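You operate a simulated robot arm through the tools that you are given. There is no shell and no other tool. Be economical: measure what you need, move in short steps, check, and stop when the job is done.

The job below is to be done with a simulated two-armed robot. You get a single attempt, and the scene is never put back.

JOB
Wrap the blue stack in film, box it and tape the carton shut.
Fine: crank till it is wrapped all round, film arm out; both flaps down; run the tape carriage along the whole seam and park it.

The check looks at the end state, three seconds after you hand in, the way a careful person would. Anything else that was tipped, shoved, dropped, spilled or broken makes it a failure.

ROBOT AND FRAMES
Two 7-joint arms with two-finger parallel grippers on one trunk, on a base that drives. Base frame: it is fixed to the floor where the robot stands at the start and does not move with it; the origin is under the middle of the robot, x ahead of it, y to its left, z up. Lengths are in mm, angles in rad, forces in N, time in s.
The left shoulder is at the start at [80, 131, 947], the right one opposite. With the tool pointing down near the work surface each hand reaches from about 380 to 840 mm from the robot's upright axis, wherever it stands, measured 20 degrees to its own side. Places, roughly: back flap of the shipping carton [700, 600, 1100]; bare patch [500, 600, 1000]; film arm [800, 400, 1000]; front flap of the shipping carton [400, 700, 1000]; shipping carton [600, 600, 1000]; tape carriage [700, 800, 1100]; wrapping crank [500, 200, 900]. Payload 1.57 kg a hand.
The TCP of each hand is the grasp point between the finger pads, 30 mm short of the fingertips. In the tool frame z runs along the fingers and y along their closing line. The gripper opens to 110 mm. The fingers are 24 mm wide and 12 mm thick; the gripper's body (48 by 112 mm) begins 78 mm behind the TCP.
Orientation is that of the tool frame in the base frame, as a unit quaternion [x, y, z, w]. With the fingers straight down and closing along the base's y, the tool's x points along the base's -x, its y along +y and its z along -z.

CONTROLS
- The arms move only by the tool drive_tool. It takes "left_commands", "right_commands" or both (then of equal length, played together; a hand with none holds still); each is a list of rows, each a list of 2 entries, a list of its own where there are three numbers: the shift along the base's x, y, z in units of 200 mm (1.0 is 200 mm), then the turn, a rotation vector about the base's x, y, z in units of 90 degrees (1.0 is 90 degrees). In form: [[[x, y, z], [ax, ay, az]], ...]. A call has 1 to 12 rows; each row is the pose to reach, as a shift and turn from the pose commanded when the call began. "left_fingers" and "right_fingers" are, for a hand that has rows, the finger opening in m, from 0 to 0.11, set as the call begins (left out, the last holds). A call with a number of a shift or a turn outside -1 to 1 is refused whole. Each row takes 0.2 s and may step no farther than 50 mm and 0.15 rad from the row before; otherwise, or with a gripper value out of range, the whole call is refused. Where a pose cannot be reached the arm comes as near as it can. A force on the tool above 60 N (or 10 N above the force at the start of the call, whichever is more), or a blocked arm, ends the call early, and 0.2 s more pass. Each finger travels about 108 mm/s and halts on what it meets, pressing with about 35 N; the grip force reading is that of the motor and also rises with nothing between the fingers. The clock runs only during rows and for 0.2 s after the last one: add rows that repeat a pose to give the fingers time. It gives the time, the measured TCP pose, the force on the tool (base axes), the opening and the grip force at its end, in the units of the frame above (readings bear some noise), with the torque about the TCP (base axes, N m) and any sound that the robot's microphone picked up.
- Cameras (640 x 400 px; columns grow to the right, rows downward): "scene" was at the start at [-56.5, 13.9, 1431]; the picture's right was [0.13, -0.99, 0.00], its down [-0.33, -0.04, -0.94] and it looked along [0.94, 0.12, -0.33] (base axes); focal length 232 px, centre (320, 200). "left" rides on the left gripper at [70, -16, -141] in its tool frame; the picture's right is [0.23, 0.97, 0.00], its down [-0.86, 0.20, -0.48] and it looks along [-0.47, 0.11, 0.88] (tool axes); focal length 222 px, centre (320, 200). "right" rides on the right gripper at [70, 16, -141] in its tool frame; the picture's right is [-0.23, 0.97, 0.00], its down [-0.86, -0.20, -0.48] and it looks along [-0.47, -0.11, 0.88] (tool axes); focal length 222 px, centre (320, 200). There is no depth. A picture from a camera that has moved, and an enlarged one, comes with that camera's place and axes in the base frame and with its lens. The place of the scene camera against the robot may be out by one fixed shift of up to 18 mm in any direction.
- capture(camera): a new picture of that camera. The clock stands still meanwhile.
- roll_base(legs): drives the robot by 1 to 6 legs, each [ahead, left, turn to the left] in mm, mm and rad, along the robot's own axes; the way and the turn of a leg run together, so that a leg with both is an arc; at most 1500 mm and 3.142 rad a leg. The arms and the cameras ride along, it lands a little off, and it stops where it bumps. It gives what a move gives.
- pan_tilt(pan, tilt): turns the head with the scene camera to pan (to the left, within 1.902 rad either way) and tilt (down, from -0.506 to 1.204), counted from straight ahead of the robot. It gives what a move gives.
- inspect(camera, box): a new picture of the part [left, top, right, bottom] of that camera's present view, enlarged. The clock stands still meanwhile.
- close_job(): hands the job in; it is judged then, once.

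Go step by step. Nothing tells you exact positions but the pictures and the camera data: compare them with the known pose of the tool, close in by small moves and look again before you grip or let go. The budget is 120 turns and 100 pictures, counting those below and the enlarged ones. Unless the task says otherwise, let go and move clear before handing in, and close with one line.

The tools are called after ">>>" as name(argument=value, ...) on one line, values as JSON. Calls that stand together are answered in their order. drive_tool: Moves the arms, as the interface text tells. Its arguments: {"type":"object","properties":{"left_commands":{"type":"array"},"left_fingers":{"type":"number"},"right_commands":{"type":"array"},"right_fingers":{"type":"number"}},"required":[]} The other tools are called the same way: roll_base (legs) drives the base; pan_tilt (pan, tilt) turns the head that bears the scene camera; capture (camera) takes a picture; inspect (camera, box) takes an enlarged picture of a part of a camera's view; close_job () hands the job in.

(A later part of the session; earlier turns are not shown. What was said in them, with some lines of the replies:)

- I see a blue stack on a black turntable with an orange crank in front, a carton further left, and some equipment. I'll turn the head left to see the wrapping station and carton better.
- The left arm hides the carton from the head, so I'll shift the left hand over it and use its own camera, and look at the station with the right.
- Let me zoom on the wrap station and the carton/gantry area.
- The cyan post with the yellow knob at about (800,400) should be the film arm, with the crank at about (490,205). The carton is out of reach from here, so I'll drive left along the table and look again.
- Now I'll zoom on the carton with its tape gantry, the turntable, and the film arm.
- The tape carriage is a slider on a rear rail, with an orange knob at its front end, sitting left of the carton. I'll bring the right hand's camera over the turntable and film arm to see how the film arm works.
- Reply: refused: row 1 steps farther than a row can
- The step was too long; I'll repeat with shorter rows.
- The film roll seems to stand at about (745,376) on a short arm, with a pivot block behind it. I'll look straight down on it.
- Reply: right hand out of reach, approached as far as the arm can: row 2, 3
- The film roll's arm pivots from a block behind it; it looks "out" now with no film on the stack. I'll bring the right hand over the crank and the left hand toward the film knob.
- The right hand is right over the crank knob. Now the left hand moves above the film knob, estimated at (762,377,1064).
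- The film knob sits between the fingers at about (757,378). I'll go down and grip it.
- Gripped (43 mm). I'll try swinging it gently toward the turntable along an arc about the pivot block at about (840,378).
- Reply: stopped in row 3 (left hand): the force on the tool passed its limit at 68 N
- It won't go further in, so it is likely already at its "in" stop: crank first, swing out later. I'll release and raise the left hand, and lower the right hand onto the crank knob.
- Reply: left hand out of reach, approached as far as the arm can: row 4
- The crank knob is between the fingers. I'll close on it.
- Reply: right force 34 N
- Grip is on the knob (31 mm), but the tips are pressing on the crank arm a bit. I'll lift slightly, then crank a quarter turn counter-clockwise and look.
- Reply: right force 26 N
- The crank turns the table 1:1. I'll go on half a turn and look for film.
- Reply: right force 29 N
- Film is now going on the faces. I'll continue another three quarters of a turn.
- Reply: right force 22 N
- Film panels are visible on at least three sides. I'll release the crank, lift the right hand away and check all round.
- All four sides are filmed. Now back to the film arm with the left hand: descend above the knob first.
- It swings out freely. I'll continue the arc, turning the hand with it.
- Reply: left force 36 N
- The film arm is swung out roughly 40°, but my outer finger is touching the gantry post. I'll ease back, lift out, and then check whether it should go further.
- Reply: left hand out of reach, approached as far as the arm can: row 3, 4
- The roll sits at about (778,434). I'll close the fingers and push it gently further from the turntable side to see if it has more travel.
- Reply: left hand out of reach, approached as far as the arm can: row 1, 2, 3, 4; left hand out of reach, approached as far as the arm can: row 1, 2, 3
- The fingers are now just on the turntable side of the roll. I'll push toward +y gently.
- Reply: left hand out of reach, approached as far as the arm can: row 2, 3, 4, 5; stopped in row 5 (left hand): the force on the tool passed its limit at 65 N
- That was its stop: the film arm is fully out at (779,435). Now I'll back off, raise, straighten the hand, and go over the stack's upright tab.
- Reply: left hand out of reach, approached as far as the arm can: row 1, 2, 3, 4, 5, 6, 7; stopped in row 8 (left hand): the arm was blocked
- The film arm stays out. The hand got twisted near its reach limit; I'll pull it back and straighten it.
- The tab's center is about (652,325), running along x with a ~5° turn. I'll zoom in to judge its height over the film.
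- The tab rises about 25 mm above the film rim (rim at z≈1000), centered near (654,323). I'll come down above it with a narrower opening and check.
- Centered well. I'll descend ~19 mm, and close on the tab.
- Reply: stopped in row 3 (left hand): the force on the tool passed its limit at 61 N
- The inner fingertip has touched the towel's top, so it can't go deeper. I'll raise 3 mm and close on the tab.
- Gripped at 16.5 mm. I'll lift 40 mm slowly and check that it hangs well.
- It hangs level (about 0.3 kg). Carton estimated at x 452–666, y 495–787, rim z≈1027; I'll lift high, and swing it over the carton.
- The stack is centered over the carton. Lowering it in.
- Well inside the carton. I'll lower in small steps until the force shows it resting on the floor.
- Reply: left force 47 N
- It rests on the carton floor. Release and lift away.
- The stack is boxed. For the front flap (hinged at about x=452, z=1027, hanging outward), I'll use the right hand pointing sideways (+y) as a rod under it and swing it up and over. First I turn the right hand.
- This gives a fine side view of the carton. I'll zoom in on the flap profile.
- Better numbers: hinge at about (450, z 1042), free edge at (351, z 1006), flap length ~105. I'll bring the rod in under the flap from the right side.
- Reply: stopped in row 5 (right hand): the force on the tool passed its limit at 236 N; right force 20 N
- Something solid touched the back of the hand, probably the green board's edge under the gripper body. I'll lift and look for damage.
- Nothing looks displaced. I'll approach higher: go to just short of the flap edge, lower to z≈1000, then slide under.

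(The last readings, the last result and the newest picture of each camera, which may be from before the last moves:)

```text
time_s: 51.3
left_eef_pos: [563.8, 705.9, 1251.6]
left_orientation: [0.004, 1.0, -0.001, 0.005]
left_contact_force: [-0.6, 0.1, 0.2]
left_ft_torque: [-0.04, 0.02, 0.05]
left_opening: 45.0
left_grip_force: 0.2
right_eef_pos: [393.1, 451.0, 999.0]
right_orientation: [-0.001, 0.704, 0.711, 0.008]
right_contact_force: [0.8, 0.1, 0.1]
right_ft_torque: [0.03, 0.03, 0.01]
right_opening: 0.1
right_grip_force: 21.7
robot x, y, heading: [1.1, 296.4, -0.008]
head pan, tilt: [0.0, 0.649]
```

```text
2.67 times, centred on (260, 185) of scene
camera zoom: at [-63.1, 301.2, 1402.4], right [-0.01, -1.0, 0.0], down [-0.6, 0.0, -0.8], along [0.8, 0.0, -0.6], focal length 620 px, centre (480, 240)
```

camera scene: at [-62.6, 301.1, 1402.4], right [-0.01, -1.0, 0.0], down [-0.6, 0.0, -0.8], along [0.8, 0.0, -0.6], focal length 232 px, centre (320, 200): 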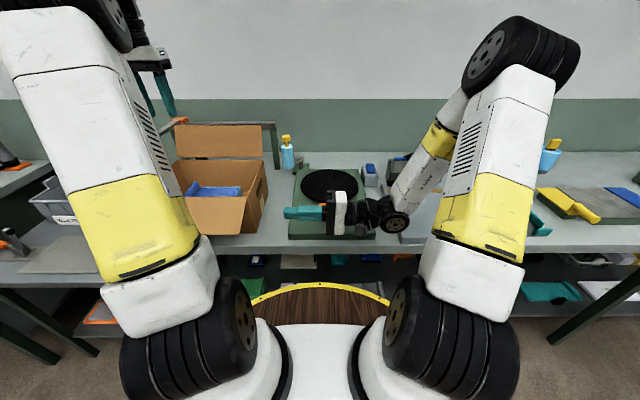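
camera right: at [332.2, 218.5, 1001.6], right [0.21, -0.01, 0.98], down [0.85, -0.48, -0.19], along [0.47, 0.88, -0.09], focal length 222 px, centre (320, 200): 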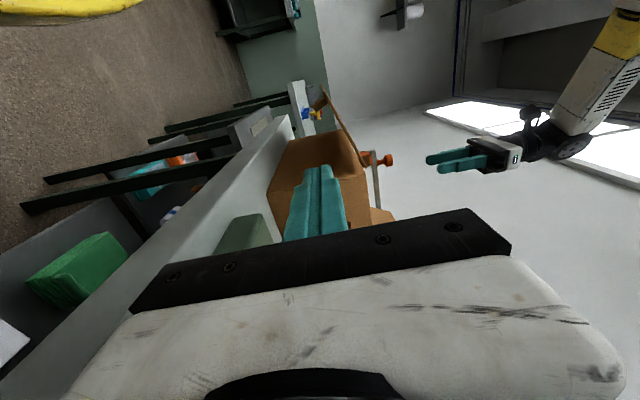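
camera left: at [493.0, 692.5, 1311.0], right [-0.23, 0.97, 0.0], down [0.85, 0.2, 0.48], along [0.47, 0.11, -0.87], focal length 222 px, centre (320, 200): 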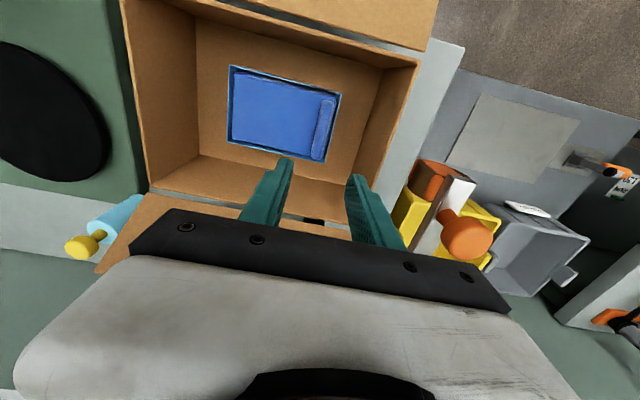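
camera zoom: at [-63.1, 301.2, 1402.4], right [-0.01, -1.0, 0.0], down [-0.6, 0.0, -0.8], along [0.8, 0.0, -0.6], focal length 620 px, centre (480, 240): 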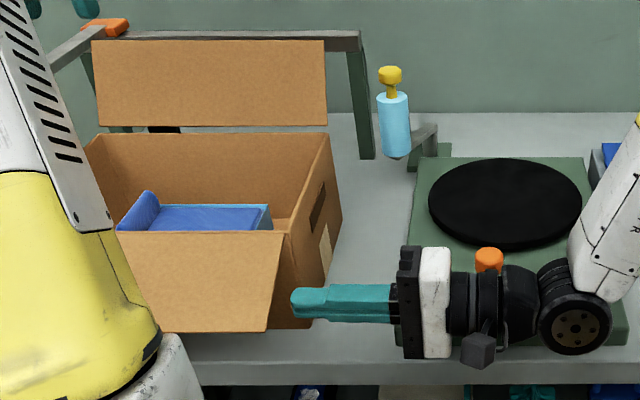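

The rod is just below the flap. Slide under it, then check.

>>> drive_tool(right_commands=[[[0, 0.12, 0], [0, 0, 0]], [[0, 0.24, 0], [0, 0, 0]], [[0, 0.34, 0], [0, 0, 0]], [[-0.005, 0.34, 0.08], [0, 0, 0]], [[-0.03, 0.34, 0.18], [0, 0, 0]], [[-0.03, 0.34, 0.26], [0, 0, 0]]])

>>> inspect(camera="scene", box=[160, 110, 360, 260])

```text
time_s: 52.7
left_eef_pos: [561.7, 705.7, 1251.9]
left_orientation: [0.002, 1.0, -0.002, 0.004]
left_contact_force: [0.1, 1.1, 0.6]
left_ft_torque: [0.0, 0.03, -0.03]
left_opening: 45.1
left_grip_force: 0.0
right_eef_pos: [388.0, 519.7, 1051.9]
right_orientation: [-0.002, 0.704, 0.71, 0.009]
right_contact_force: [-0.5, 0.7, -0.8]
right_ft_torque: [0.03, 0.02, 0.01]
right_opening: 0.0
right_grip_force: 21.7
robot x, y, heading: [-2.8, 298.5, -0.003]
head pan, tilt: [0.0, 0.649]
```

```text
2.67 times, centred on (260, 185) of scene
camera zoom: at [-62.8, 301.2, 1402.4], right [-0.01, -1.0, 0.0], down [-0.6, 0.0, -0.8], along [0.8, 0.0, -0.6], focal length 620 px, centre (480, 240)
```

zoom: 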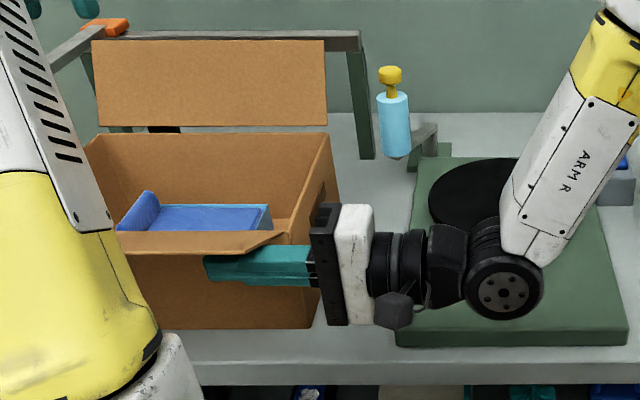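

The flap is lifting well. Continue the arc over and down.

>>> drive_tool(right_commands=[[[0.023, 0, 0.09], [0, 0, 0]], [[0.085, 0, 0.18], [0, 0, 0]], [[0.178, 0, 0.245], [0, 0, 0]], [[0.285, 0, 0.275], [0, 0, 0]], [[0.395, 0, 0.265], [0, 0, 0]], [[0.5, 0, 0.22], [0, 0, 0]], [[0.578, 0, 0.14], [0, 0, 0]], [[0.62, 0, 0.06], [0, 0, 0]]])

>>> inspect(camera="scene", box=[160, 110, 360, 260])

```text
time_s: 54.5
left_eef_pos: [562.2, 704.9, 1251.0]
left_orientation: [0.004, 1.0, 0.0, 0.004]
left_contact_force: [-0.5, 0.5, -0.1]
left_ft_torque: [0.02, 0.0, -0.01]
left_opening: 45.1
left_grip_force: 0.0
right_eef_pos: [512.5, 518.1, 1064.0]
right_orientation: [-0.001, 0.704, 0.71, 0.01]
right_contact_force: [0.3, 0.5, 0.0]
right_ft_torque: [-0.01, 0.02, -0.03]
right_opening: 0.3
right_grip_force: 21.8
robot x, y, heading: [-1.7, 298.8, -0.007]
head pan, tilt: [0.0, 0.649]
```

```text
2.67 times, centred on (260, 185) of scene
camera zoom: at [-63.1, 301.2, 1402.4], right [-0.01, -1.0, 0.0], down [-0.6, 0.0, -0.8], along [0.8, 0.0, -0.6], focal length 620 px, centre (480, 240)
```

zoom: 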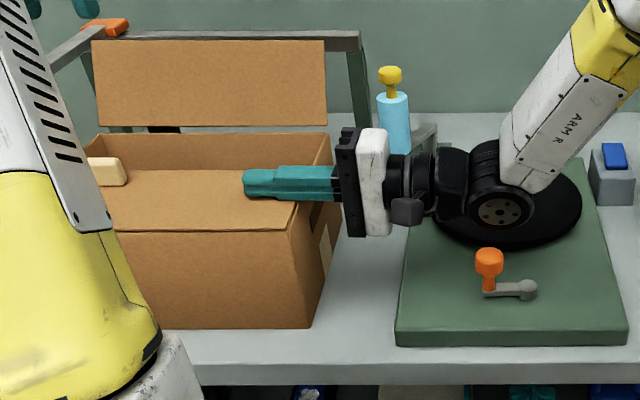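

The front flap is nearly shut. A gentle press down, then retreat to the right.

>>> drive_tool(right_commands=[[[0.01, 0, -0.03], [0, 0, 0]], [[0.02, 0, -0.06], [0, 0, 0]], [[0.02, 0, -0.08], [0, 0, 0]]])

>>> drive_tool(right_commands=[[[0, 0, 0.1], [0, 0, 0]], [[0, -0.05, 0.3], [0, 0, 0]], [[0, -0.2, 0.45], [0, 0, 0]], [[0, -0.4, 0.5], [0, 0, 0]], [[-0.1, -0.6, 0.5], [0, 0, 0]], [[-0.2, -0.8, 0.5], [0, 0, 0]], [[-0.3, -1.0, 0.5], [0, 0, 0]]])

>>> capture(camera="left")

>>> capture(camera="scene")

```text
time_s: 55.2
left_eef_pos: [562.2, 703.6, 1251.6]
left_orientation: [0.004, 1.0, -0.001, 0.004]
left_contact_force: [-0.6, 0.3, 0.6]
left_ft_torque: [0.02, -0.03, -0.02]
left_opening: 44.8
left_grip_force: 0.1
right_eef_pos: [514.4, 519.4, 1059.9]
right_orientation: [-0.006, 0.697, 0.717, 0.01]
right_contact_force: [-2.0, -3.4, 17.2]
right_ft_torque: [-0.5, 0.2, 0.03]
right_opening: 0.0
right_grip_force: 21.2
robot x, y, heading: [-5.9, 301.6, -0.008]
head pan, tilt: [0.0, 0.649]
stopped in row 3 (right hand): the force on the tool passed its limit at 64 N (the readings are from after the stop); the commanded pose is now the measured one
```

```text
time_s: 56.8
left_eef_pos: [562.6, 704.8, 1252.4]
left_orientation: [0.003, 1.0, -0.001, 0.004]
left_contact_force: [0.7, -0.7, 0.2]
left_ft_torque: [-0.01, 0.05, -0.01]
left_opening: 45.1
left_grip_force: 0.0
right_eef_pos: [454.5, 320.6, 1155.6]
right_orientation: [-0.005, 0.698, 0.716, 0.009]
right_contact_force: [0.5, -0.3, -0.6]
right_ft_torque: [-0.03, 0.01, 0.01]
right_opening: 0.2
right_grip_force: 21.6
robot x, y, heading: [-3.7, 296.8, -0.004]
head pan, tilt: [0.0, 0.649]
```

```text
29 pictures are left
camera left: at [491.7, 691.0, 1390.7], right [-0.22, 0.98, 0.0], down [0.85, 0.2, 0.49], along [0.47, 0.1, -0.87], focal length 222 px, centre (320, 200)
```

left: 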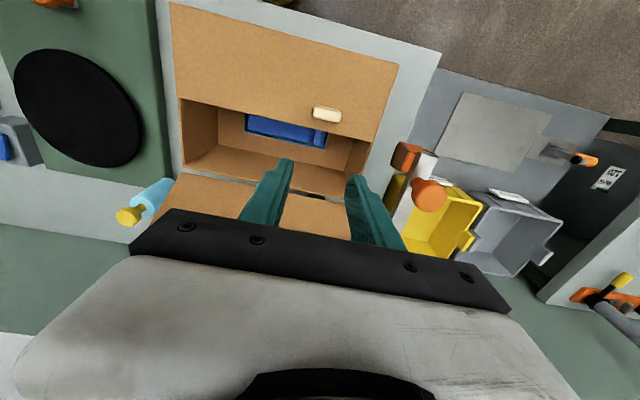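

```text
28 pictures are left
camera scene: at [-62.9, 301.2, 1402.4], right [-0.01, -1.0, 0.0], down [-0.6, 0.0, -0.8], along [0.8, 0.0, -0.6], focal length 232 px, centre (320, 200)
```

scene: 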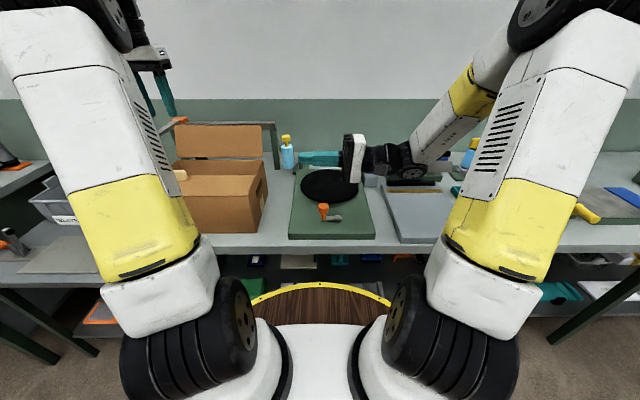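

The front flap is down; now the back flap leans back at x≈660–735. I'll drive left 200 mm so the left hand can reach it.

>>> roll_base(legs=[[0, 200, 0]])

>>> pan_tilt(pan=0.0, tilt=0.55)

>>> capture(camera="scene")

>>> inspect(camera="right", box=[190, 100, 640, 300])

```text
time_s: 58.4
left_eef_pos: [563.3, 901.0, 1252.1]
left_orientation: [0.003, 1.0, -0.001, 0.004]
left_contact_force: [-0.8, 0.1, -0.3]
left_ft_torque: [0.04, 0.01, 0.02]
left_opening: 45.0
left_grip_force: 0.0
right_eef_pos: [455.9, 515.8, 1156.1]
right_orientation: [-0.005, 0.698, 0.716, 0.008]
right_contact_force: [0.0, 0.1, 0.5]
right_ft_torque: [-0.07, 0.02, -0.01]
right_opening: 0.0
right_grip_force: 21.2
robot x, y, heading: [-3.5, 493.9, -0.008]
head pan, tilt: [0.0, 0.649]
```

```text
time_s: 59.0
left_eef_pos: [563.1, 901.6, 1252.0]
left_orientation: [0.002, 1.0, -0.001, 0.004]
left_contact_force: [0.5, 0.8, 0.6]
left_ft_torque: [0.0, 0.0, -0.01]
left_opening: 45.0
left_grip_force: 0.1
right_eef_pos: [455.4, 515.5, 1155.5]
right_orientation: [-0.005, 0.699, 0.715, 0.008]
right_contact_force: [-0.4, 0.1, 0.8]
right_ft_torque: [0.02, 0.02, -0.01]
right_opening: 0.2
right_grip_force: 20.9
robot x, y, heading: [-2.3, 491.5, -0.001]
head pan, tilt: [0.0, 0.55]
```

```text
27 pictures are left
camera scene: at [-59.0, 496.4, 1411.1], right [0.0, -1.0, 0.0], down [-0.52, 0.0, -0.85], along [0.85, 0.0, -0.52], focal length 232 px, centre (320, 200)
```

scene: 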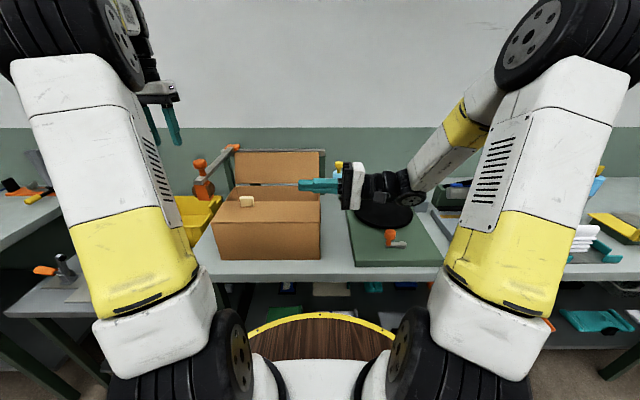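

```text
1.42 times, centred on (415, 200) of right
camera zoom: at [384.5, 374.1, 1168.3], right [0.21, -0.03, 0.98], down [0.86, -0.48, -0.19], along [0.47, 0.88, -0.08], focal length 316 px, centre (185, 200)
```

zoom: 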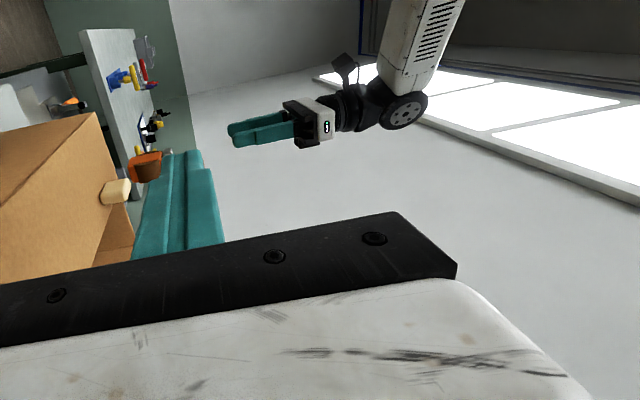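

The back flap's free edge is about (697, z 1141). I'll bring the left hand, fingers closed, over and behind it at y≈610, withdrawing the right hand a bit.

>>> drive_tool(left_commands=[[[0.05, -0.2, 0], [0, 0, 0]], [[0.1, -0.4, 0], [0, 0, 0]], [[0.15, -0.6, 0], [0, 0, 0]], [[0.25, -0.8, -0.05], [0, 0, 0]], [[0.37, -1.0, -0.1], [0, 0, 0]], [[0.5, -1.0, -0.2], [0, 0, 0]]], right_commands=[[[0, -0.1, 0], [0, 0, 0]], [[0, -0.2, 0], [0, 0, 0]], [[0, -0.35, 0], [0, 0, 0]], [[0, -0.5, 0], [0, 0, 0]], [[0, -0.6, 0], [0, 0, 0]], [[0, -0.6, 0], [0, 0, 0]]], left_fingers=0.0)

>>> drive_tool(left_commands=[[[0.0, -0.2, 0], [0, 0, 0]], [[0.05, -0.44, -0.05], [0, 0, 0]], [[0.12, -0.44, -0.12], [0, 0, 0]]])

>>> capture(camera="left")

>>> inspect(camera="scene", box=[180, 90, 360, 230])

```text
time_s: 60.4
left_eef_pos: [663.5, 702.3, 1212.3]
left_orientation: [0.002, 1.0, -0.001, 0.005]
left_contact_force: [-0.3, -0.2, 0.4]
left_ft_torque: [0.0, -0.02, -0.01]
left_opening: 0.0
left_grip_force: 21.3
right_eef_pos: [455.0, 396.8, 1156.0]
right_orientation: [-0.005, 0.699, 0.715, 0.009]
right_contact_force: [-0.3, -0.3, 0.0]
right_ft_torque: [0.03, -0.03, -0.07]
right_opening: 0.0
right_grip_force: 21.1
robot x, y, heading: [1.3, 494.3, -0.004]
head pan, tilt: [0.0, 0.55]
```

```text
time_s: 61.2
left_eef_pos: [687.6, 613.3, 1188.5]
left_orientation: [0.002, 1.0, -0.001, 0.004]
left_contact_force: [0.4, 0.2, 0.5]
left_ft_torque: [-0.01, -0.03, 0.0]
left_opening: 0.3
left_grip_force: 21.2
right_eef_pos: [456.3, 396.7, 1156.9]
right_orientation: [-0.006, 0.699, 0.715, 0.01]
right_contact_force: [-0.8, -0.8, -0.3]
right_ft_torque: [-0.06, 0.01, 0.0]
right_opening: 0.1
right_grip_force: 21.2
robot x, y, heading: [2.0, 497.3, -0.009]
head pan, tilt: [0.0, 0.55]
```

```text
25 pictures are left
camera left: at [616.6, 599.0, 1327.7], right [-0.22, 0.97, 0.0], down [0.85, 0.2, 0.49], along [0.47, 0.1, -0.87], focal length 222 px, centre (320, 200)
```

left: 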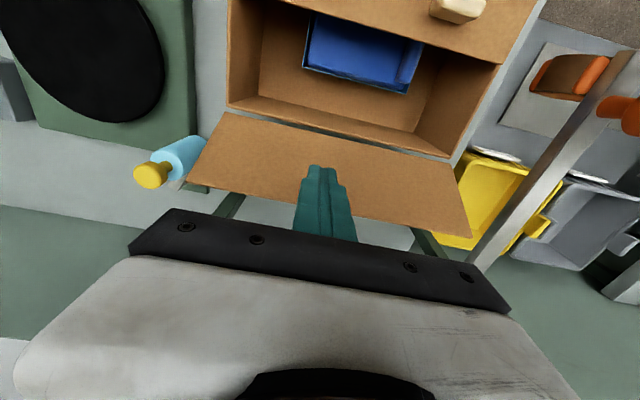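

```text
2.86 times, centred on (270, 160) of scene
camera zoom: at [-59.2, 496.3, 1411.1], right [0.0, -1.0, 0.0], down [-0.52, 0.0, -0.85], along [0.85, 0.0, -0.52], focal length 664 px, centre (463, 314)
```

zoom: 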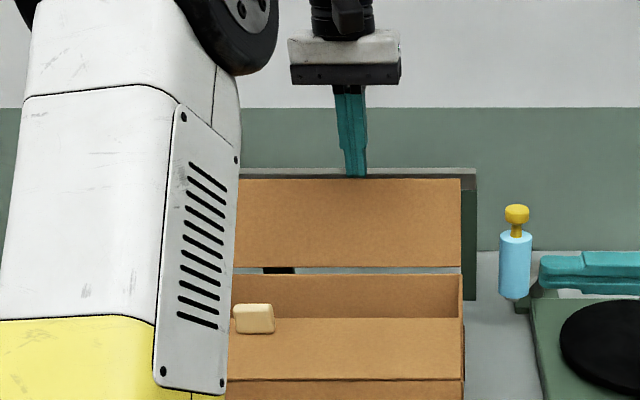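

The flap's free edge is at about (727, z 1139), leaning ~30° back. I need slightly more reach, so I'll creep the base 30 mm forward.

>>> roll_base(legs=[[30, 0, 0]])

>>> drive_tool(left_commands=[[[0.1, 0, 0], [0, 0, 0]], [[0.2, 0, 0], [0, 0, 0]], [[0.2, 0, -0.06], [0, 0, 0]], [[0.2, 0, -0.12], [0, 0, 0]]])

>>> capture(camera="left")

```text
time_s: 62.1
left_eef_pos: [717.5, 614.3, 1189.3]
left_orientation: [0.001, 1.0, -0.001, 0.004]
left_contact_force: [-0.3, 0.1, -0.1]
left_ft_torque: [-0.01, -0.02, -0.01]
left_opening: 0.2
left_grip_force: 21.3
right_eef_pos: [486.0, 396.6, 1157.0]
right_orientation: [-0.005, 0.699, 0.715, 0.009]
right_contact_force: [0.0, -0.6, -0.5]
right_ft_torque: [0.02, -0.03, -0.01]
right_opening: 0.0
right_grip_force: 21.5
robot x, y, heading: [27.8, 498.4, -0.003]
head pan, tilt: [0.0, 0.55]
```

```text
time_s: 63.1
left_eef_pos: [758.2, 613.9, 1164.7]
left_orientation: [0.002, 1.0, -0.001, 0.005]
left_contact_force: [-0.9, -0.6, -0.1]
left_ft_torque: [0.02, 0.01, 0.01]
left_opening: 0.0
left_grip_force: 21.1
right_eef_pos: [486.7, 397.4, 1157.4]
right_orientation: [-0.005, 0.698, 0.716, 0.008]
right_contact_force: [0.6, 0.0, -0.3]
right_ft_torque: [0.02, 0.0, -0.01]
right_opening: 0.0
right_grip_force: 21.9
robot x, y, heading: [28.4, 492.8, -0.001]
head pan, tilt: [0.0, 0.55]
```

```text
23 pictures are left
camera left: at [687.6, 599.4, 1304.0], right [-0.22, 0.97, 0.0], down [0.85, 0.2, 0.49], along [0.47, 0.1, -0.87], focal length 222 px, centre (320, 200)
```

left: 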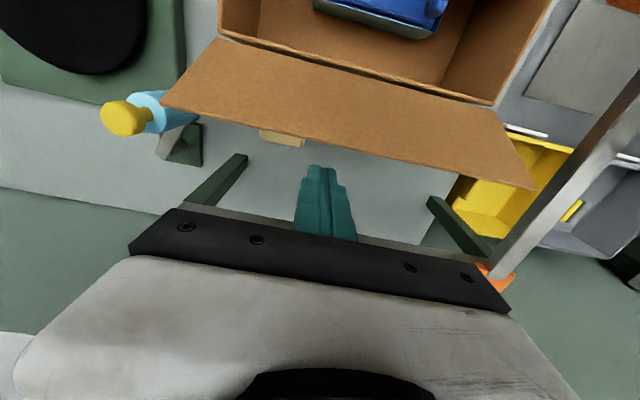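

The fingers are behind the flap. Lower slightly and pull it forward.

>>> drive_tool(left_commands=[[[0, 0, -0.12], [0, 0, 0]], [[-0.1, 0, -0.12], [0, 0, 0]], [[-0.22, 0, -0.12], [0, 0, 0]], [[-0.34, 0, -0.1], [0, 0, 0]], [[-0.46, 0, -0.1], [0, 0, 0]], [[-0.58, 0, -0.1], [0, 0, 0]], [[-0.7, 0, -0.12], [0, 0, 0]], [[-0.8, 0, -0.15], [0, 0, 0]]])

>>> capture(camera="left")

```text
time_s: 64.9
left_eef_pos: [595.2, 613.6, 1134.0]
left_orientation: [0.003, 1.0, 0.0, 0.004]
left_contact_force: [0.6, 0.0, 0.4]
left_ft_torque: [0.02, -0.03, 0.01]
left_opening: 0.2
left_grip_force: 21.1
right_eef_pos: [486.4, 396.4, 1156.0]
right_orientation: [-0.005, 0.698, 0.716, 0.009]
right_contact_force: [-0.2, -0.5, -0.6]
right_ft_torque: [0.0, -0.01, 0.02]
right_opening: 0.0
right_grip_force: 21.6
robot x, y, heading: [28.3, 496.2, -0.002]
head pan, tilt: [0.0, 0.55]
```

```text
22 pictures are left
camera left: at [524.4, 600.3, 1272.4], right [-0.22, 0.98, 0.0], down [0.85, 0.2, 0.49], along [0.47, 0.1, -0.87], focal length 222 px, centre (320, 200)
```

left: 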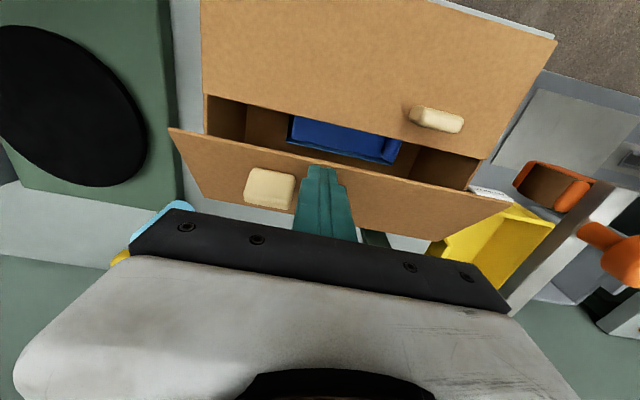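

The flap leans forward and stays with the fingers. Now press it down to shut.

>>> drive_tool(left_commands=[[[0, 0, -0.06], [0, 0, 0]], [[0, 0, -0.12], [0, 0, 0]], [[0, 0, -0.18], [0, 0, 0]], [[0, 0, -0.23], [0, 0, 0]], [[0, 0, -0.27], [0, 0, 0]], [[0, 0, -0.3], [0, 0, 0]]])

>>> capture(camera="left")

>>> inspect(camera="right", box=[150, 50, 400, 250])

```text
time_s: 66.3
left_eef_pos: [599.3, 612.6, 1073.4]
left_orientation: [0.002, 1.0, -0.001, 0.005]
left_contact_force: [-1.8, -0.1, 8.8]
left_ft_torque: [0.01, 0.16, -0.06]
left_opening: 0.0
left_grip_force: 20.8
right_eef_pos: [486.9, 396.8, 1155.2]
right_orientation: [-0.005, 0.698, 0.716, 0.008]
right_contact_force: [1.0, -0.5, 0.2]
right_ft_torque: [0.03, 0.0, 0.01]
right_opening: 0.1
right_grip_force: 21.5
robot x, y, heading: [32.8, 492.1, -0.005]
head pan, tilt: [0.0, 0.55]
```

```text
21 pictures are left
camera left: at [527.4, 599.3, 1213.9], right [-0.22, 0.98, 0.0], down [0.85, 0.2, 0.49], along [0.48, 0.1, -0.87], focal length 222 px, centre (320, 200)
```

left: 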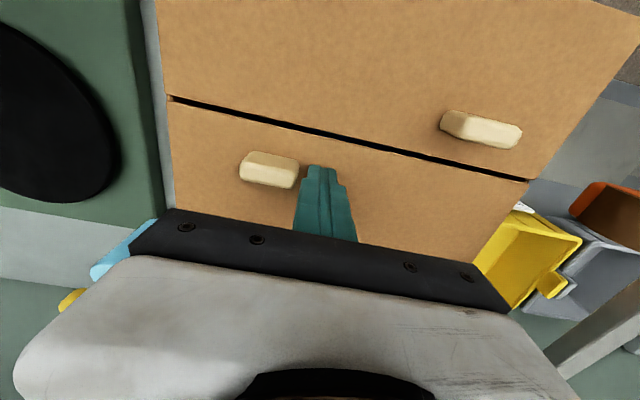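

```text
2.00 times, centred on (275, 150) of right
camera zoom: at [415.3, 254.6, 1168.9], right [0.21, -0.03, 0.98], down [0.86, -0.48, -0.19], along [0.47, 0.88, -0.08], focal length 444 px, centre (410, 300)
```

zoom: 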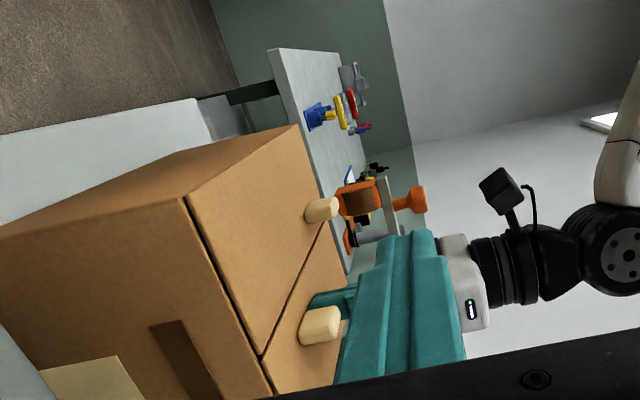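

Both flaps are down, seam at x≈555. Now the left hand goes up and over to the tape carriage knob at about (579,842,1160).

>>> drive_tool(left_commands=[[[0, 0, 0.15], [0, 0, 0]], [[0, 0, 0.35], [0, 0, 0]], [[0, 0, 0.55], [0, 0, 0]], [[0, 0.1, 0.75], [0, 0, 0]], [[-0.05, 0.3, 0.8], [0, 0, 0]], [[-0.1, 0.5, 0.8], [0, 0, 0]], [[-0.1, 0.7, 0.8], [0, 0, 0]], [[-0.1, 0.9, 0.8], [0, 0, 0]], [[-0.1, 1.0, 0.8], [0, 0, 0]]], left_fingers=0.08)

>>> capture(camera="left")

>>> inspect(camera="scene", box=[170, 100, 350, 240])

```text
time_s: 66.9
left_eef_pos: [602.2, 634.7, 1130.3]
left_orientation: [-0.009, 1.0, 0.009, 0.004]
left_contact_force: [2.6, 27.8, -2.3]
left_ft_torque: [0.74, -0.08, 0.29]
left_opening: 54.4
left_grip_force: 0.1
right_eef_pos: [486.8, 400.7, 1156.0]
right_orientation: [-0.006, 0.698, 0.716, 0.008]
right_contact_force: [0.3, 0.1, 0.0]
right_ft_torque: [0.04, 0.0, 0.01]
right_opening: 0.5
right_grip_force: 21.1
robot x, y, heading: [27.8, 493.9, 0.0]
head pan, tilt: [0.0, 0.55]
stopped in row 2 (left hand): the force on the tool passed its limit at 64 N (the readings are from after the stop); the commanded pose is now the measured one
```

```text
19 pictures are left
camera left: at [532.1, 614.5, 1269.3], right [-0.25, 0.97, 0.02], down [0.85, 0.21, 0.49], along [0.47, 0.13, -0.87], focal length 222 px, centre (320, 200)
```

left: 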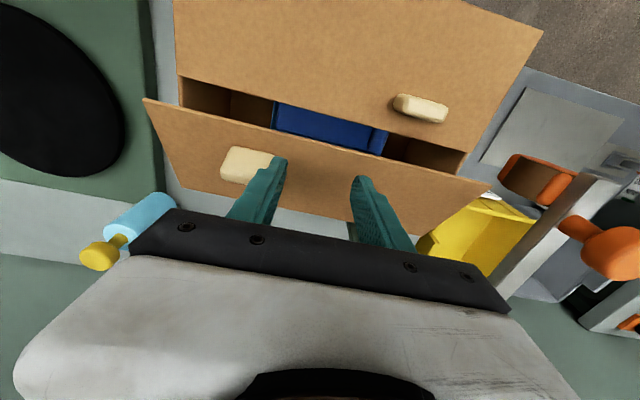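

```text
2.86 times, centred on (260, 170) of scene
camera zoom: at [-27.4, 498.4, 1411.2], right [0.0, -1.0, 0.0], down [-0.52, 0.0, -0.85], along [0.85, 0.0, -0.52], focal length 664 px, centre (491, 286)
```

zoom: 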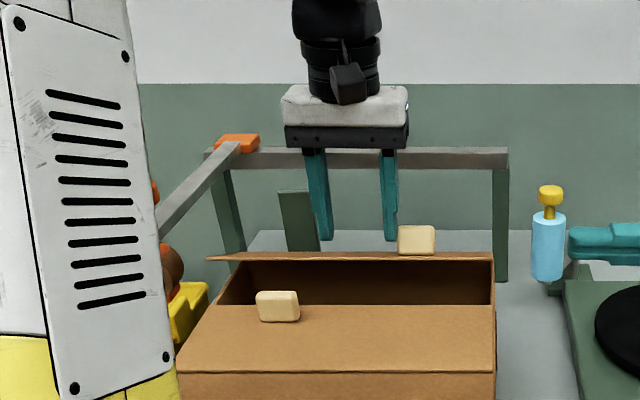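

Opening the fingers beside the tab dragged the flap up again. I'll close the fingers, press it down once more, and this time leave with fingers closed.

>>> drive_tool(left_commands=[[[0, 0.02, 0.05], [-0.0115, 0.005, -0.0115]], [[0, 0.04, 0.1], [-0.0115, 0.005, -0.0115]], [[0, 0.04, 0.1], [-0.0115, 0.005, -0.0115]], [[0, 0.04, 0.1], [-0.0115, 0.005, -0.0115]], [[-0.03, 0.04, 0.0], [-0.0115, 0.005, -0.0115]], [[-0.05, 0.04, -0.1], [-0.0115, 0.005, -0.0115]], [[-0.05, 0.04, -0.18], [-0.0115, 0.005, -0.0115]], [[-0.05, 0.04, -0.24], [-0.0115, 0.005, -0.0115]], [[-0.05, 0.04, -0.28], [-0.0115, 0.005, -0.0115]]], left_fingers=0.0)

>>> drive_tool(left_commands=[[[0, 0, 0.08], [0, 0, 0]], [[0, 0, 0.25], [0, 0, 0]], [[0, 0, 0.45], [0, 0, 0]], [[0, 0, 0.65], [0, 0, 0]], [[0, 0.1, 0.85], [0, 0, 0]], [[-0.04, 0.3, 0.85], [0, 0, 0]], [[-0.04, 0.5, 0.85], [0, 0, 0]], [[-0.04, 0.7, 0.85], [0, 0, 0]], [[-0.04, 0.9, 0.85], [0, 0, 0]], [[-0.04, 1.0, 0.85], [0, 0, 0]]])

>>> capture(camera="left")

>>> inspect(camera="scene", box=[170, 100, 350, 240])

```text
time_s: 68.9
left_eef_pos: [592.1, 631.8, 1075.0]
left_orientation: [0.003, 1.0, -0.004, 0.002]
left_contact_force: [0.0, -0.3, 1.0]
left_ft_torque: [-0.04, 0.02, 0.01]
left_opening: 0.1
left_grip_force: 21.2
right_eef_pos: [487.0, 396.6, 1158.3]
right_orientation: [-0.006, 0.699, 0.715, 0.007]
right_contact_force: [-0.4, 0.3, -0.1]
right_ft_torque: [0.0, -0.02, -0.02]
right_opening: 0.1
right_grip_force: 21.5
robot x, y, heading: [27.7, 495.6, -0.005]
head pan, tilt: [0.0, 0.55]
```

```text
time_s: 71.1
left_eef_pos: [584.7, 831.8, 1245.0]
left_orientation: [0.005, 1.0, -0.003, 0.001]
left_contact_force: [-0.7, -0.5, -0.3]
left_ft_torque: [0.0, 0.0, 0.03]
left_opening: 0.1
left_grip_force: 21.7
right_eef_pos: [486.7, 398.0, 1155.9]
right_orientation: [-0.006, 0.698, 0.716, 0.008]
right_contact_force: [0.4, 0.1, -0.8]
right_ft_torque: [-0.01, 0.0, 0.0]
right_opening: 0.0
right_grip_force: 21.3
robot x, y, heading: [29.6, 492.6, -0.004]
head pan, tilt: [0.0, 0.55]
```

```text
17 pictures are left
camera left: at [514.4, 818.4, 1384.8], right [-0.22, 0.98, -0.01], down [0.86, 0.2, 0.48], along [0.47, 0.1, -0.88], focal length 222 px, centre (320, 200)
```

left: 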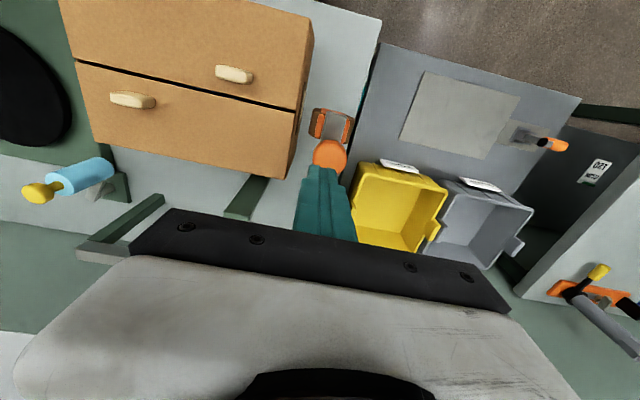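

```text
2.86 times, centred on (260, 170) of scene
camera zoom: at [-27.9, 496.4, 1411.1], right [0.0, -1.0, 0.0], down [-0.52, 0.0, -0.85], along [0.85, 0.0, -0.52], focal length 664 px, centre (491, 286)
```

zoom: 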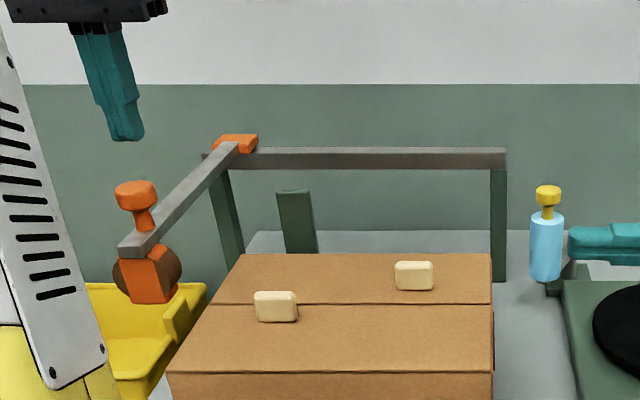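

Both flaps lie flat now. The knob is at about (586,845,1142); lowering the open fingers around it.

>>> drive_tool(left_commands=[[[0.01, 0.06, 0], [0, 0, 0]], [[0.01, 0.06, 0], [0, 0, 0]], [[0.01, 0.06, 0], [0, 0, 0]], [[0.01, 0.06, 0], [0, 0, 0]], [[0.01, 0.06, -0.12], [0, 0, 0]], [[0.01, 0.06, -0.24], [0, 0, 0]], [[0.01, 0.06, -0.3], [0, 0, 0]]], left_fingers=0.085)

>>> capture(camera="left")

```text
time_s: 72.7
left_eef_pos: [585.8, 846.1, 1184.5]
left_orientation: [0.004, 1.0, -0.003, 0.002]
left_contact_force: [-0.2, -0.5, 0.8]
left_ft_torque: [0.04, 0.02, 0.01]
left_opening: 84.9
left_grip_force: 0.1
right_eef_pos: [486.7, 396.4, 1157.7]
right_orientation: [-0.006, 0.699, 0.715, 0.007]
right_contact_force: [-0.2, 0.4, 0.3]
right_ft_torque: [0.02, 0.04, -0.01]
right_opening: 0.1
right_grip_force: 21.1
robot x, y, heading: [30.8, 494.5, 0.001]
head pan, tilt: [0.0, 0.55]
```

```text
15 pictures are left
camera left: at [515.2, 831.3, 1324.1], right [-0.22, 0.98, -0.01], down [0.86, 0.2, 0.48], along [0.47, 0.1, -0.88], focal length 222 px, centre (320, 200)
```

left: 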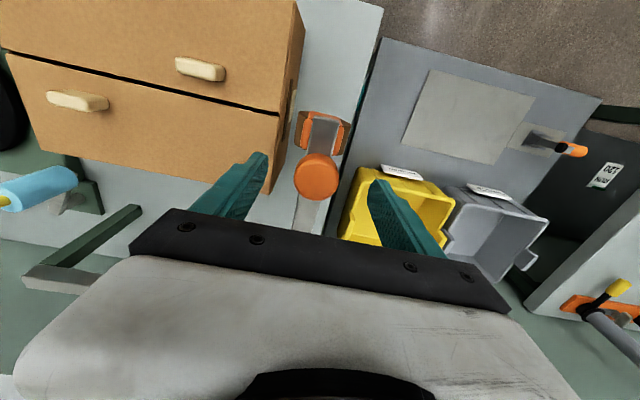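

>>> drive_tool(left_commands=[[[0, -0.01, -0.1], [0, 0, 0]], [[0, -0.01, -0.185], [0, 0, 0]]])

>>> drive_tool(left_commands=[[[0, 0, 0], [0, 0, 0]], [[0, 0, 0], [0, 0, 0]], [[0, 0, 0], [0, 0, 0]]], left_fingers=0.02)

>>> drive_tool(left_commands=[[[0, -0.05, 0], [0, 0, 0]], [[0, -0.1, 0], [0, 0, 0]], [[0, -0.15, 0], [0, 0, 0]]])

>>> inspect(camera="scene", box=[170, 100, 350, 240])

```text
time_s: 73.3
left_eef_pos: [585.5, 843.4, 1147.3]
left_orientation: [0.003, 1.0, -0.004, 0.001]
left_contact_force: [0.5, 0.2, 0.1]
left_ft_torque: [-0.02, -0.01, 0.0]
left_opening: 85.4
left_grip_force: 0.1
right_eef_pos: [487.2, 398.3, 1156.7]
right_orientation: [-0.006, 0.698, 0.716, 0.009]
right_contact_force: [-1.0, -0.3, -0.2]
right_ft_torque: [-0.03, 0.02, 0.01]
right_opening: 0.0
right_grip_force: 21.5
robot x, y, heading: [29.6, 495.8, -0.006]
head pan, tilt: [0.0, 0.55]
```

```text
time_s: 74.1
left_eef_pos: [585.6, 842.1, 1146.6]
left_orientation: [0.004, 1.0, -0.005, 0.001]
left_contact_force: [-1.8, -11.3, -2.8]
left_ft_torque: [-0.02, -0.08, -0.1]
left_opening: 35.5
left_grip_force: 42.8
right_eef_pos: [485.9, 397.6, 1155.9]
right_orientation: [-0.005, 0.698, 0.716, 0.009]
right_contact_force: [-0.1, -0.8, 0.7]
right_ft_torque: [0.0, 0.01, -0.01]
right_opening: 0.2
right_grip_force: 21.2
robot x, y, heading: [32.5, 496.1, -0.005]
head pan, tilt: [0.0, 0.55]
```

```text
time_s: 74.9
left_eef_pos: [586.5, 813.6, 1147.4]
left_orientation: [0.004, 1.0, -0.003, 0.0]
left_contact_force: [3.5, 1.1, -13.5]
left_ft_torque: [0.0, -0.63, 0.15]
left_opening: 35.3
left_grip_force: 42.6
right_eef_pos: [487.0, 399.0, 1155.7]
right_orientation: [-0.006, 0.698, 0.716, 0.008]
right_contact_force: [-0.1, -0.2, 0.2]
right_ft_torque: [0.02, 0.0, 0.02]
right_opening: 0.0
right_grip_force: 21.5
robot x, y, heading: [32.5, 493.4, -0.007]
head pan, tilt: [0.0, 0.55]
```

```text
2.86 times, centred on (260, 170) of scene
camera zoom: at [-27.3, 497.0, 1411.2], right [0.0, -1.0, 0.0], down [-0.52, 0.0, -0.85], along [0.85, 0.0, -0.52], focal length 664 px, centre (491, 286)
```

zoom: 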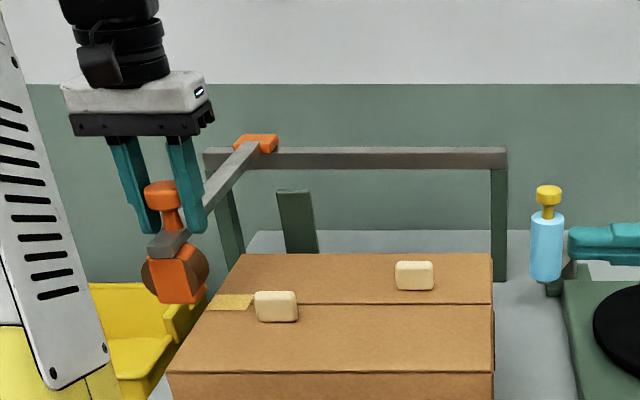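

The carriage slides and lays tape. I'll continue along the seam, moving the right hand out of the way.

>>> drive_tool(left_commands=[[[0, -0.09, 0], [0, 0, 0]], [[0, -0.18, 0], [0, 0, 0]], [[0, -0.27, 0], [0, 0, 0]], [[0, -0.36, 0], [0, 0, 0]], [[0, -0.45, 0], [0, 0, 0]], [[0, -0.54, 0], [0, 0, 0]], [[0, -0.63, 0], [0, 0, 0]], [[0, -0.72, 0], [0, 0, 0]], [[0, -0.81, 0], [0, 0, 0]], [[0, -0.9, 0], [0, 0, 0]], [[0, -1.0, 0], [0, 0, 0]]], right_commands=[[[0, -0.1, 0], [0, 0, 0]], [[0, -0.2, 0], [0, 0, 0]], [[0, -0.3, 0], [0, 0, 0]], [[0, -0.4, 0], [0, 0, 0]], [[0, -0.5, 0], [0, 0, 0]], [[-0.1, -0.5, 0], [0, 0, 0]], [[-0.2, -0.5, 0], [0, 0, 0]], [[-0.2, -0.5, 0], [0, 0, 0]], [[-0.2, -0.5, 0], [0, 0, 0]], [[-0.2, -0.5, 0], [0, 0, 0]], [[-0.2, -0.5, 0], [0, 0, 0]]])

>>> inspect(camera="scene", box=[170, 100, 350, 240])

```text
time_s: 77.3
left_eef_pos: [586.3, 613.9, 1147.5]
left_orientation: [0.003, 1.0, -0.003, 0.001]
left_contact_force: [-2.4, 0.5, -3.2]
left_ft_torque: [0.02, 0.1, 0.04]
left_opening: 35.8
left_grip_force: 42.4
right_eef_pos: [446.8, 297.3, 1156.2]
right_orientation: [-0.005, 0.698, 0.716, 0.008]
right_contact_force: [-0.6, 0.1, 0.9]
right_ft_torque: [0.01, -0.03, -0.02]
right_opening: 0.1
right_grip_force: 20.6
robot x, y, heading: [31.6, 496.7, -0.001]
head pan, tilt: [0.0, 0.55]
```

```text
2.86 times, centred on (260, 170) of scene
camera zoom: at [-27.9, 496.7, 1411.1], right [0.0, -1.0, 0.0], down [-0.52, 0.0, -0.85], along [0.85, 0.0, -0.52], focal length 664 px, centre (491, 286)
```

zoom: 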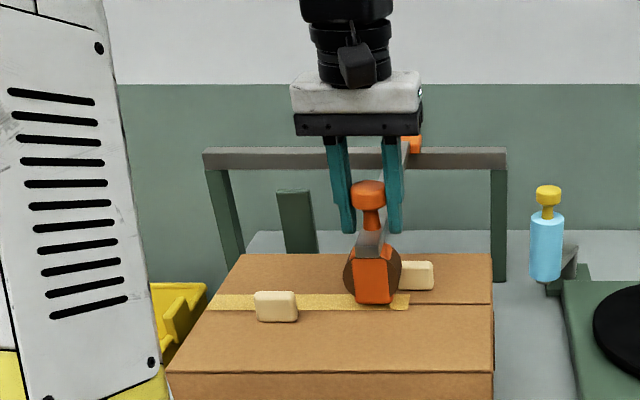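

Tape is being laid neatly. Continue to the right end.

>>> drive_tool(left_commands=[[[0, -0.09, 0], [0, 0, 0]], [[0, -0.18, 0], [0, 0, 0]], [[0, -0.27, 0], [0, 0, 0]], [[0, -0.36, 0], [0, 0, 0]], [[0, -0.45, 0], [0, 0, 0]], [[0, -0.53, 0], [0, 0, 0]], [[0, -0.6, 0], [0, 0, 0]], [[0, -0.66, 0], [0, 0, 0]], [[0, -0.7, 0], [0, 0, 0]]])

>>> inspect(camera="scene", box=[170, 100, 350, 240])

```text
time_s: 79.3
left_eef_pos: [587.3, 481.4, 1146.4]
left_orientation: [0.0, 1.0, 0.001, 0.0]
left_contact_force: [-13.3, 34.5, -8.6]
left_ft_torque: [-0.06, 0.02, -0.18]
left_opening: 35.2
left_grip_force: 42.8
right_eef_pos: [446.0, 300.1, 1156.2]
right_orientation: [-0.005, 0.699, 0.716, 0.008]
right_contact_force: [-0.6, 0.4, -0.5]
right_ft_torque: [0.01, 0.0, -0.02]
right_opening: 0.2
right_grip_force: 21.5
robot x, y, heading: [33.9, 494.7, -0.002]
head pan, tilt: [0.0, 0.55]
```

```text
2.86 times, centred on (260, 170) of scene
camera zoom: at [-28.5, 498.7, 1411.1], right [0.0, -1.0, 0.0], down [-0.52, 0.0, -0.85], along [0.85, 0.0, -0.52], focal length 664 px, centre (491, 286)
```

zoom: 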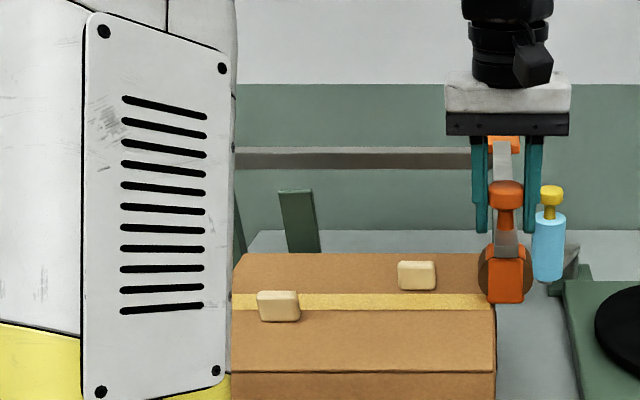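

The carriage hit its right end stop with the seam fully taped. Now I return it to its home end to park.

>>> drive_tool(left_commands=[[[0, 0.08, 0], [0, 0, 0]], [[0, 0.16, 0], [0, 0, 0]], [[0, 0.24, 0], [0, 0, 0]], [[0, 0.33, 0], [0, 0, 0]], [[0, 0.42, 0], [0, 0, 0]], [[0, 0.51, 0], [0, 0, 0]], [[0, 0.6, 0], [0, 0, 0]], [[0, 0.69, 0], [0, 0, 0]], [[0, 0.78, 0], [0, 0, 0]], [[0, 0.87, 0], [0, 0, 0]], [[0, 0.94, 0], [0, 0, 0]], [[0, 1.0, 0], [0, 0, 0]]])

>>> drive_tool(left_commands=[[[0, 0.08, 0], [0, 0, 0]], [[0, 0.17, 0], [0, 0, 0]], [[0, 0.26, 0], [0, 0, 0]], [[0, 0.35, 0], [0, 0, 0]], [[0, 0.44, 0], [0, 0, 0]], [[0, 0.53, 0], [0, 0, 0]], [[0, 0.62, 0], [0, 0, 0]], [[0, 0.7, 0], [0, 0, 0]], [[0, 0.76, 0], [0, 0, 0]], [[0, 0.82, 0], [0, 0, 0]]])

>>> capture(camera="scene")

```text
time_s: 81.9
left_eef_pos: [586.2, 673.6, 1147.7]
left_orientation: [0.004, 1.0, -0.004, 0.001]
left_contact_force: [-1.1, -0.2, -13.5]
left_ft_torque: [-0.03, 0.48, -0.05]
left_opening: 35.3
left_grip_force: 42.5
right_eef_pos: [445.6, 297.4, 1156.0]
right_orientation: [-0.005, 0.698, 0.716, 0.009]
right_contact_force: [-0.6, -0.4, 0.1]
right_ft_torque: [0.0, 0.0, -0.01]
right_opening: 0.2
right_grip_force: 21.6
robot x, y, heading: [29.8, 492.4, -0.007]
head pan, tilt: [0.0, 0.55]
```

```text
time_s: 84.1
left_eef_pos: [586.8, 838.4, 1148.0]
left_orientation: [0.004, 1.0, -0.004, 0.001]
left_contact_force: [0.3, -0.8, -12.4]
left_ft_torque: [-0.09, 0.74, -0.11]
left_opening: 35.2
left_grip_force: 41.9
right_eef_pos: [446.2, 297.6, 1155.7]
right_orientation: [-0.006, 0.699, 0.715, 0.008]
right_contact_force: [0.7, 0.5, 0.0]
right_ft_torque: [0.01, -0.01, 0.03]
right_opening: 0.0
right_grip_force: 21.5
robot x, y, heading: [31.7, 497.1, -0.001]
head pan, tilt: [0.0, 0.55]
```

```text
11 pictures are left
camera scene: at [-27.5, 496.8, 1411.2], right [0.0, -1.0, 0.0], down [-0.52, 0.0, -0.85], along [0.85, 0.0, -0.52], focal length 232 px, centre (320, 200)
```

scene: 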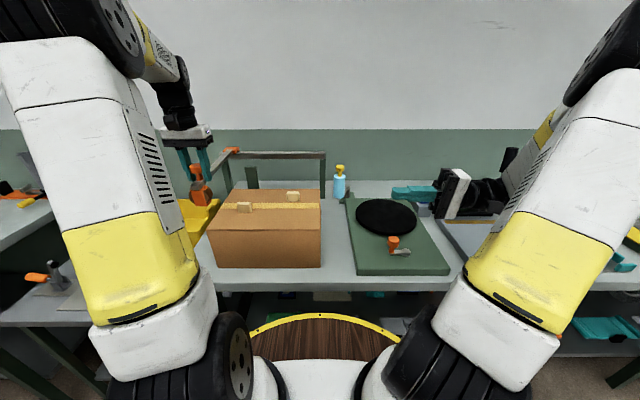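

A few mm more to the home stop, then release and lift clear.

>>> drive_tool(left_commands=[[[0, 0.02, 0], [0, 0, 0]], [[0, 0.04, 0], [0, 0, 0]], [[0, 0.05, 0], [0, 0, 0]], [[0, 0.05, 0], [0, 0, 0]]])

>>> drive_tool(left_commands=[[[0, 0, 0], [0, 0, 0]], [[0, 0, 0], [0, 0, 0]], [[0, 0, 0], [0, 0, 0]], [[0, 0, 0.15], [0, 0, 0]], [[0, 0, 0.35], [0, 0, 0]], [[0, 0, 0.55], [0, 0, 0]], [[-0.2, 0, 0.6], [0, 0, 0]], [[-0.4, 0, 0.6], [0, 0, 0]]], left_fingers=0.085)

>>> inspect(camera="scene", box=[160, 100, 440, 300])

>>> capture(camera="left")

```text
time_s: 85.1
left_eef_pos: [587.2, 842.4, 1149.6]
left_orientation: [0.006, 1.0, -0.005, 0.001]
left_contact_force: [-12.9, -38.1, -1.2]
left_ft_torque: [0.09, 0.49, -0.24]
left_opening: 35.3
left_grip_force: 42.3
right_eef_pos: [445.6, 295.5, 1156.2]
right_orientation: [-0.006, 0.697, 0.717, 0.008]
right_contact_force: [-1.0, -0.6, -0.3]
right_ft_torque: [-0.01, -0.01, 0.01]
right_opening: 0.0
right_grip_force: 21.2
robot x, y, heading: [32.0, 495.2, -0.002]
head pan, tilt: [0.0, 0.55]
```

```text
time_s: 86.9
left_eef_pos: [506.8, 848.1, 1268.6]
left_orientation: [0.003, 1.0, -0.003, 0.001]
left_contact_force: [0.8, -0.6, -0.5]
left_ft_torque: [0.02, 0.07, -0.04]
left_opening: 85.4
left_grip_force: 0.0
right_eef_pos: [445.9, 296.8, 1155.5]
right_orientation: [-0.005, 0.699, 0.715, 0.009]
right_contact_force: [-0.3, 0.3, -0.3]
right_ft_torque: [0.03, -0.01, 0.03]
right_opening: 0.1
right_grip_force: 20.4
robot x, y, heading: [26.7, 492.4, -0.003]
head pan, tilt: [0.0, 0.55]
```

```text
2.00 times, centred on (300, 200) of scene
camera zoom: at [-27.4, 496.6, 1411.2], right [0.0, -1.0, 0.0], down [-0.52, 0.0, -0.85], along [0.85, 0.0, -0.52], focal length 465 px, centre (360, 200)
```

zoom: 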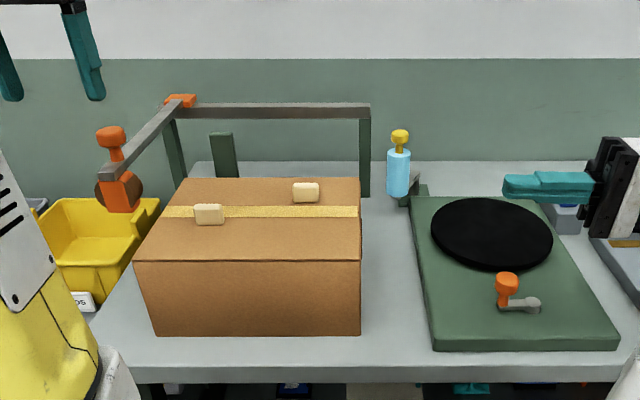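

```text
9 pictures are left
camera left: at [437.8, 834.0, 1408.9], right [-0.22, 0.98, -0.01], down [0.86, 0.2, 0.48], along [0.47, 0.1, -0.88], focal length 222 px, centre (320, 200)
```

left: 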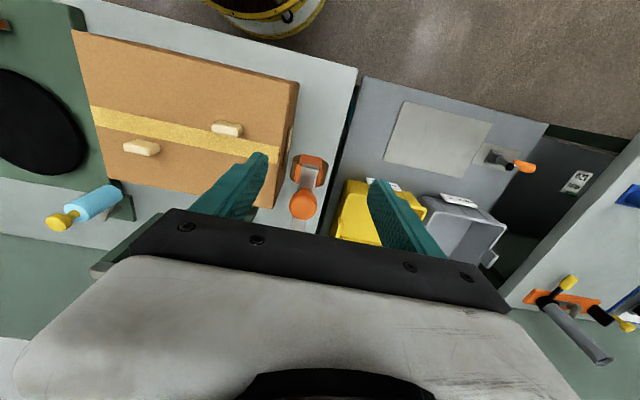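

The seam is taped from end to end, both flaps are flat, the carriage is at its home stop, the film arm is out and both hands are clear. Handing in now.

>>> close_job()

```text
The job is handed in.
```

I wrapped the blue stack all round, swung the film arm out, boxed the stack, closed both flaps, taped the whole seam and parked the carriage; along the way the right hand hit something by the green board hard (236 N), but I saw nothing moved.
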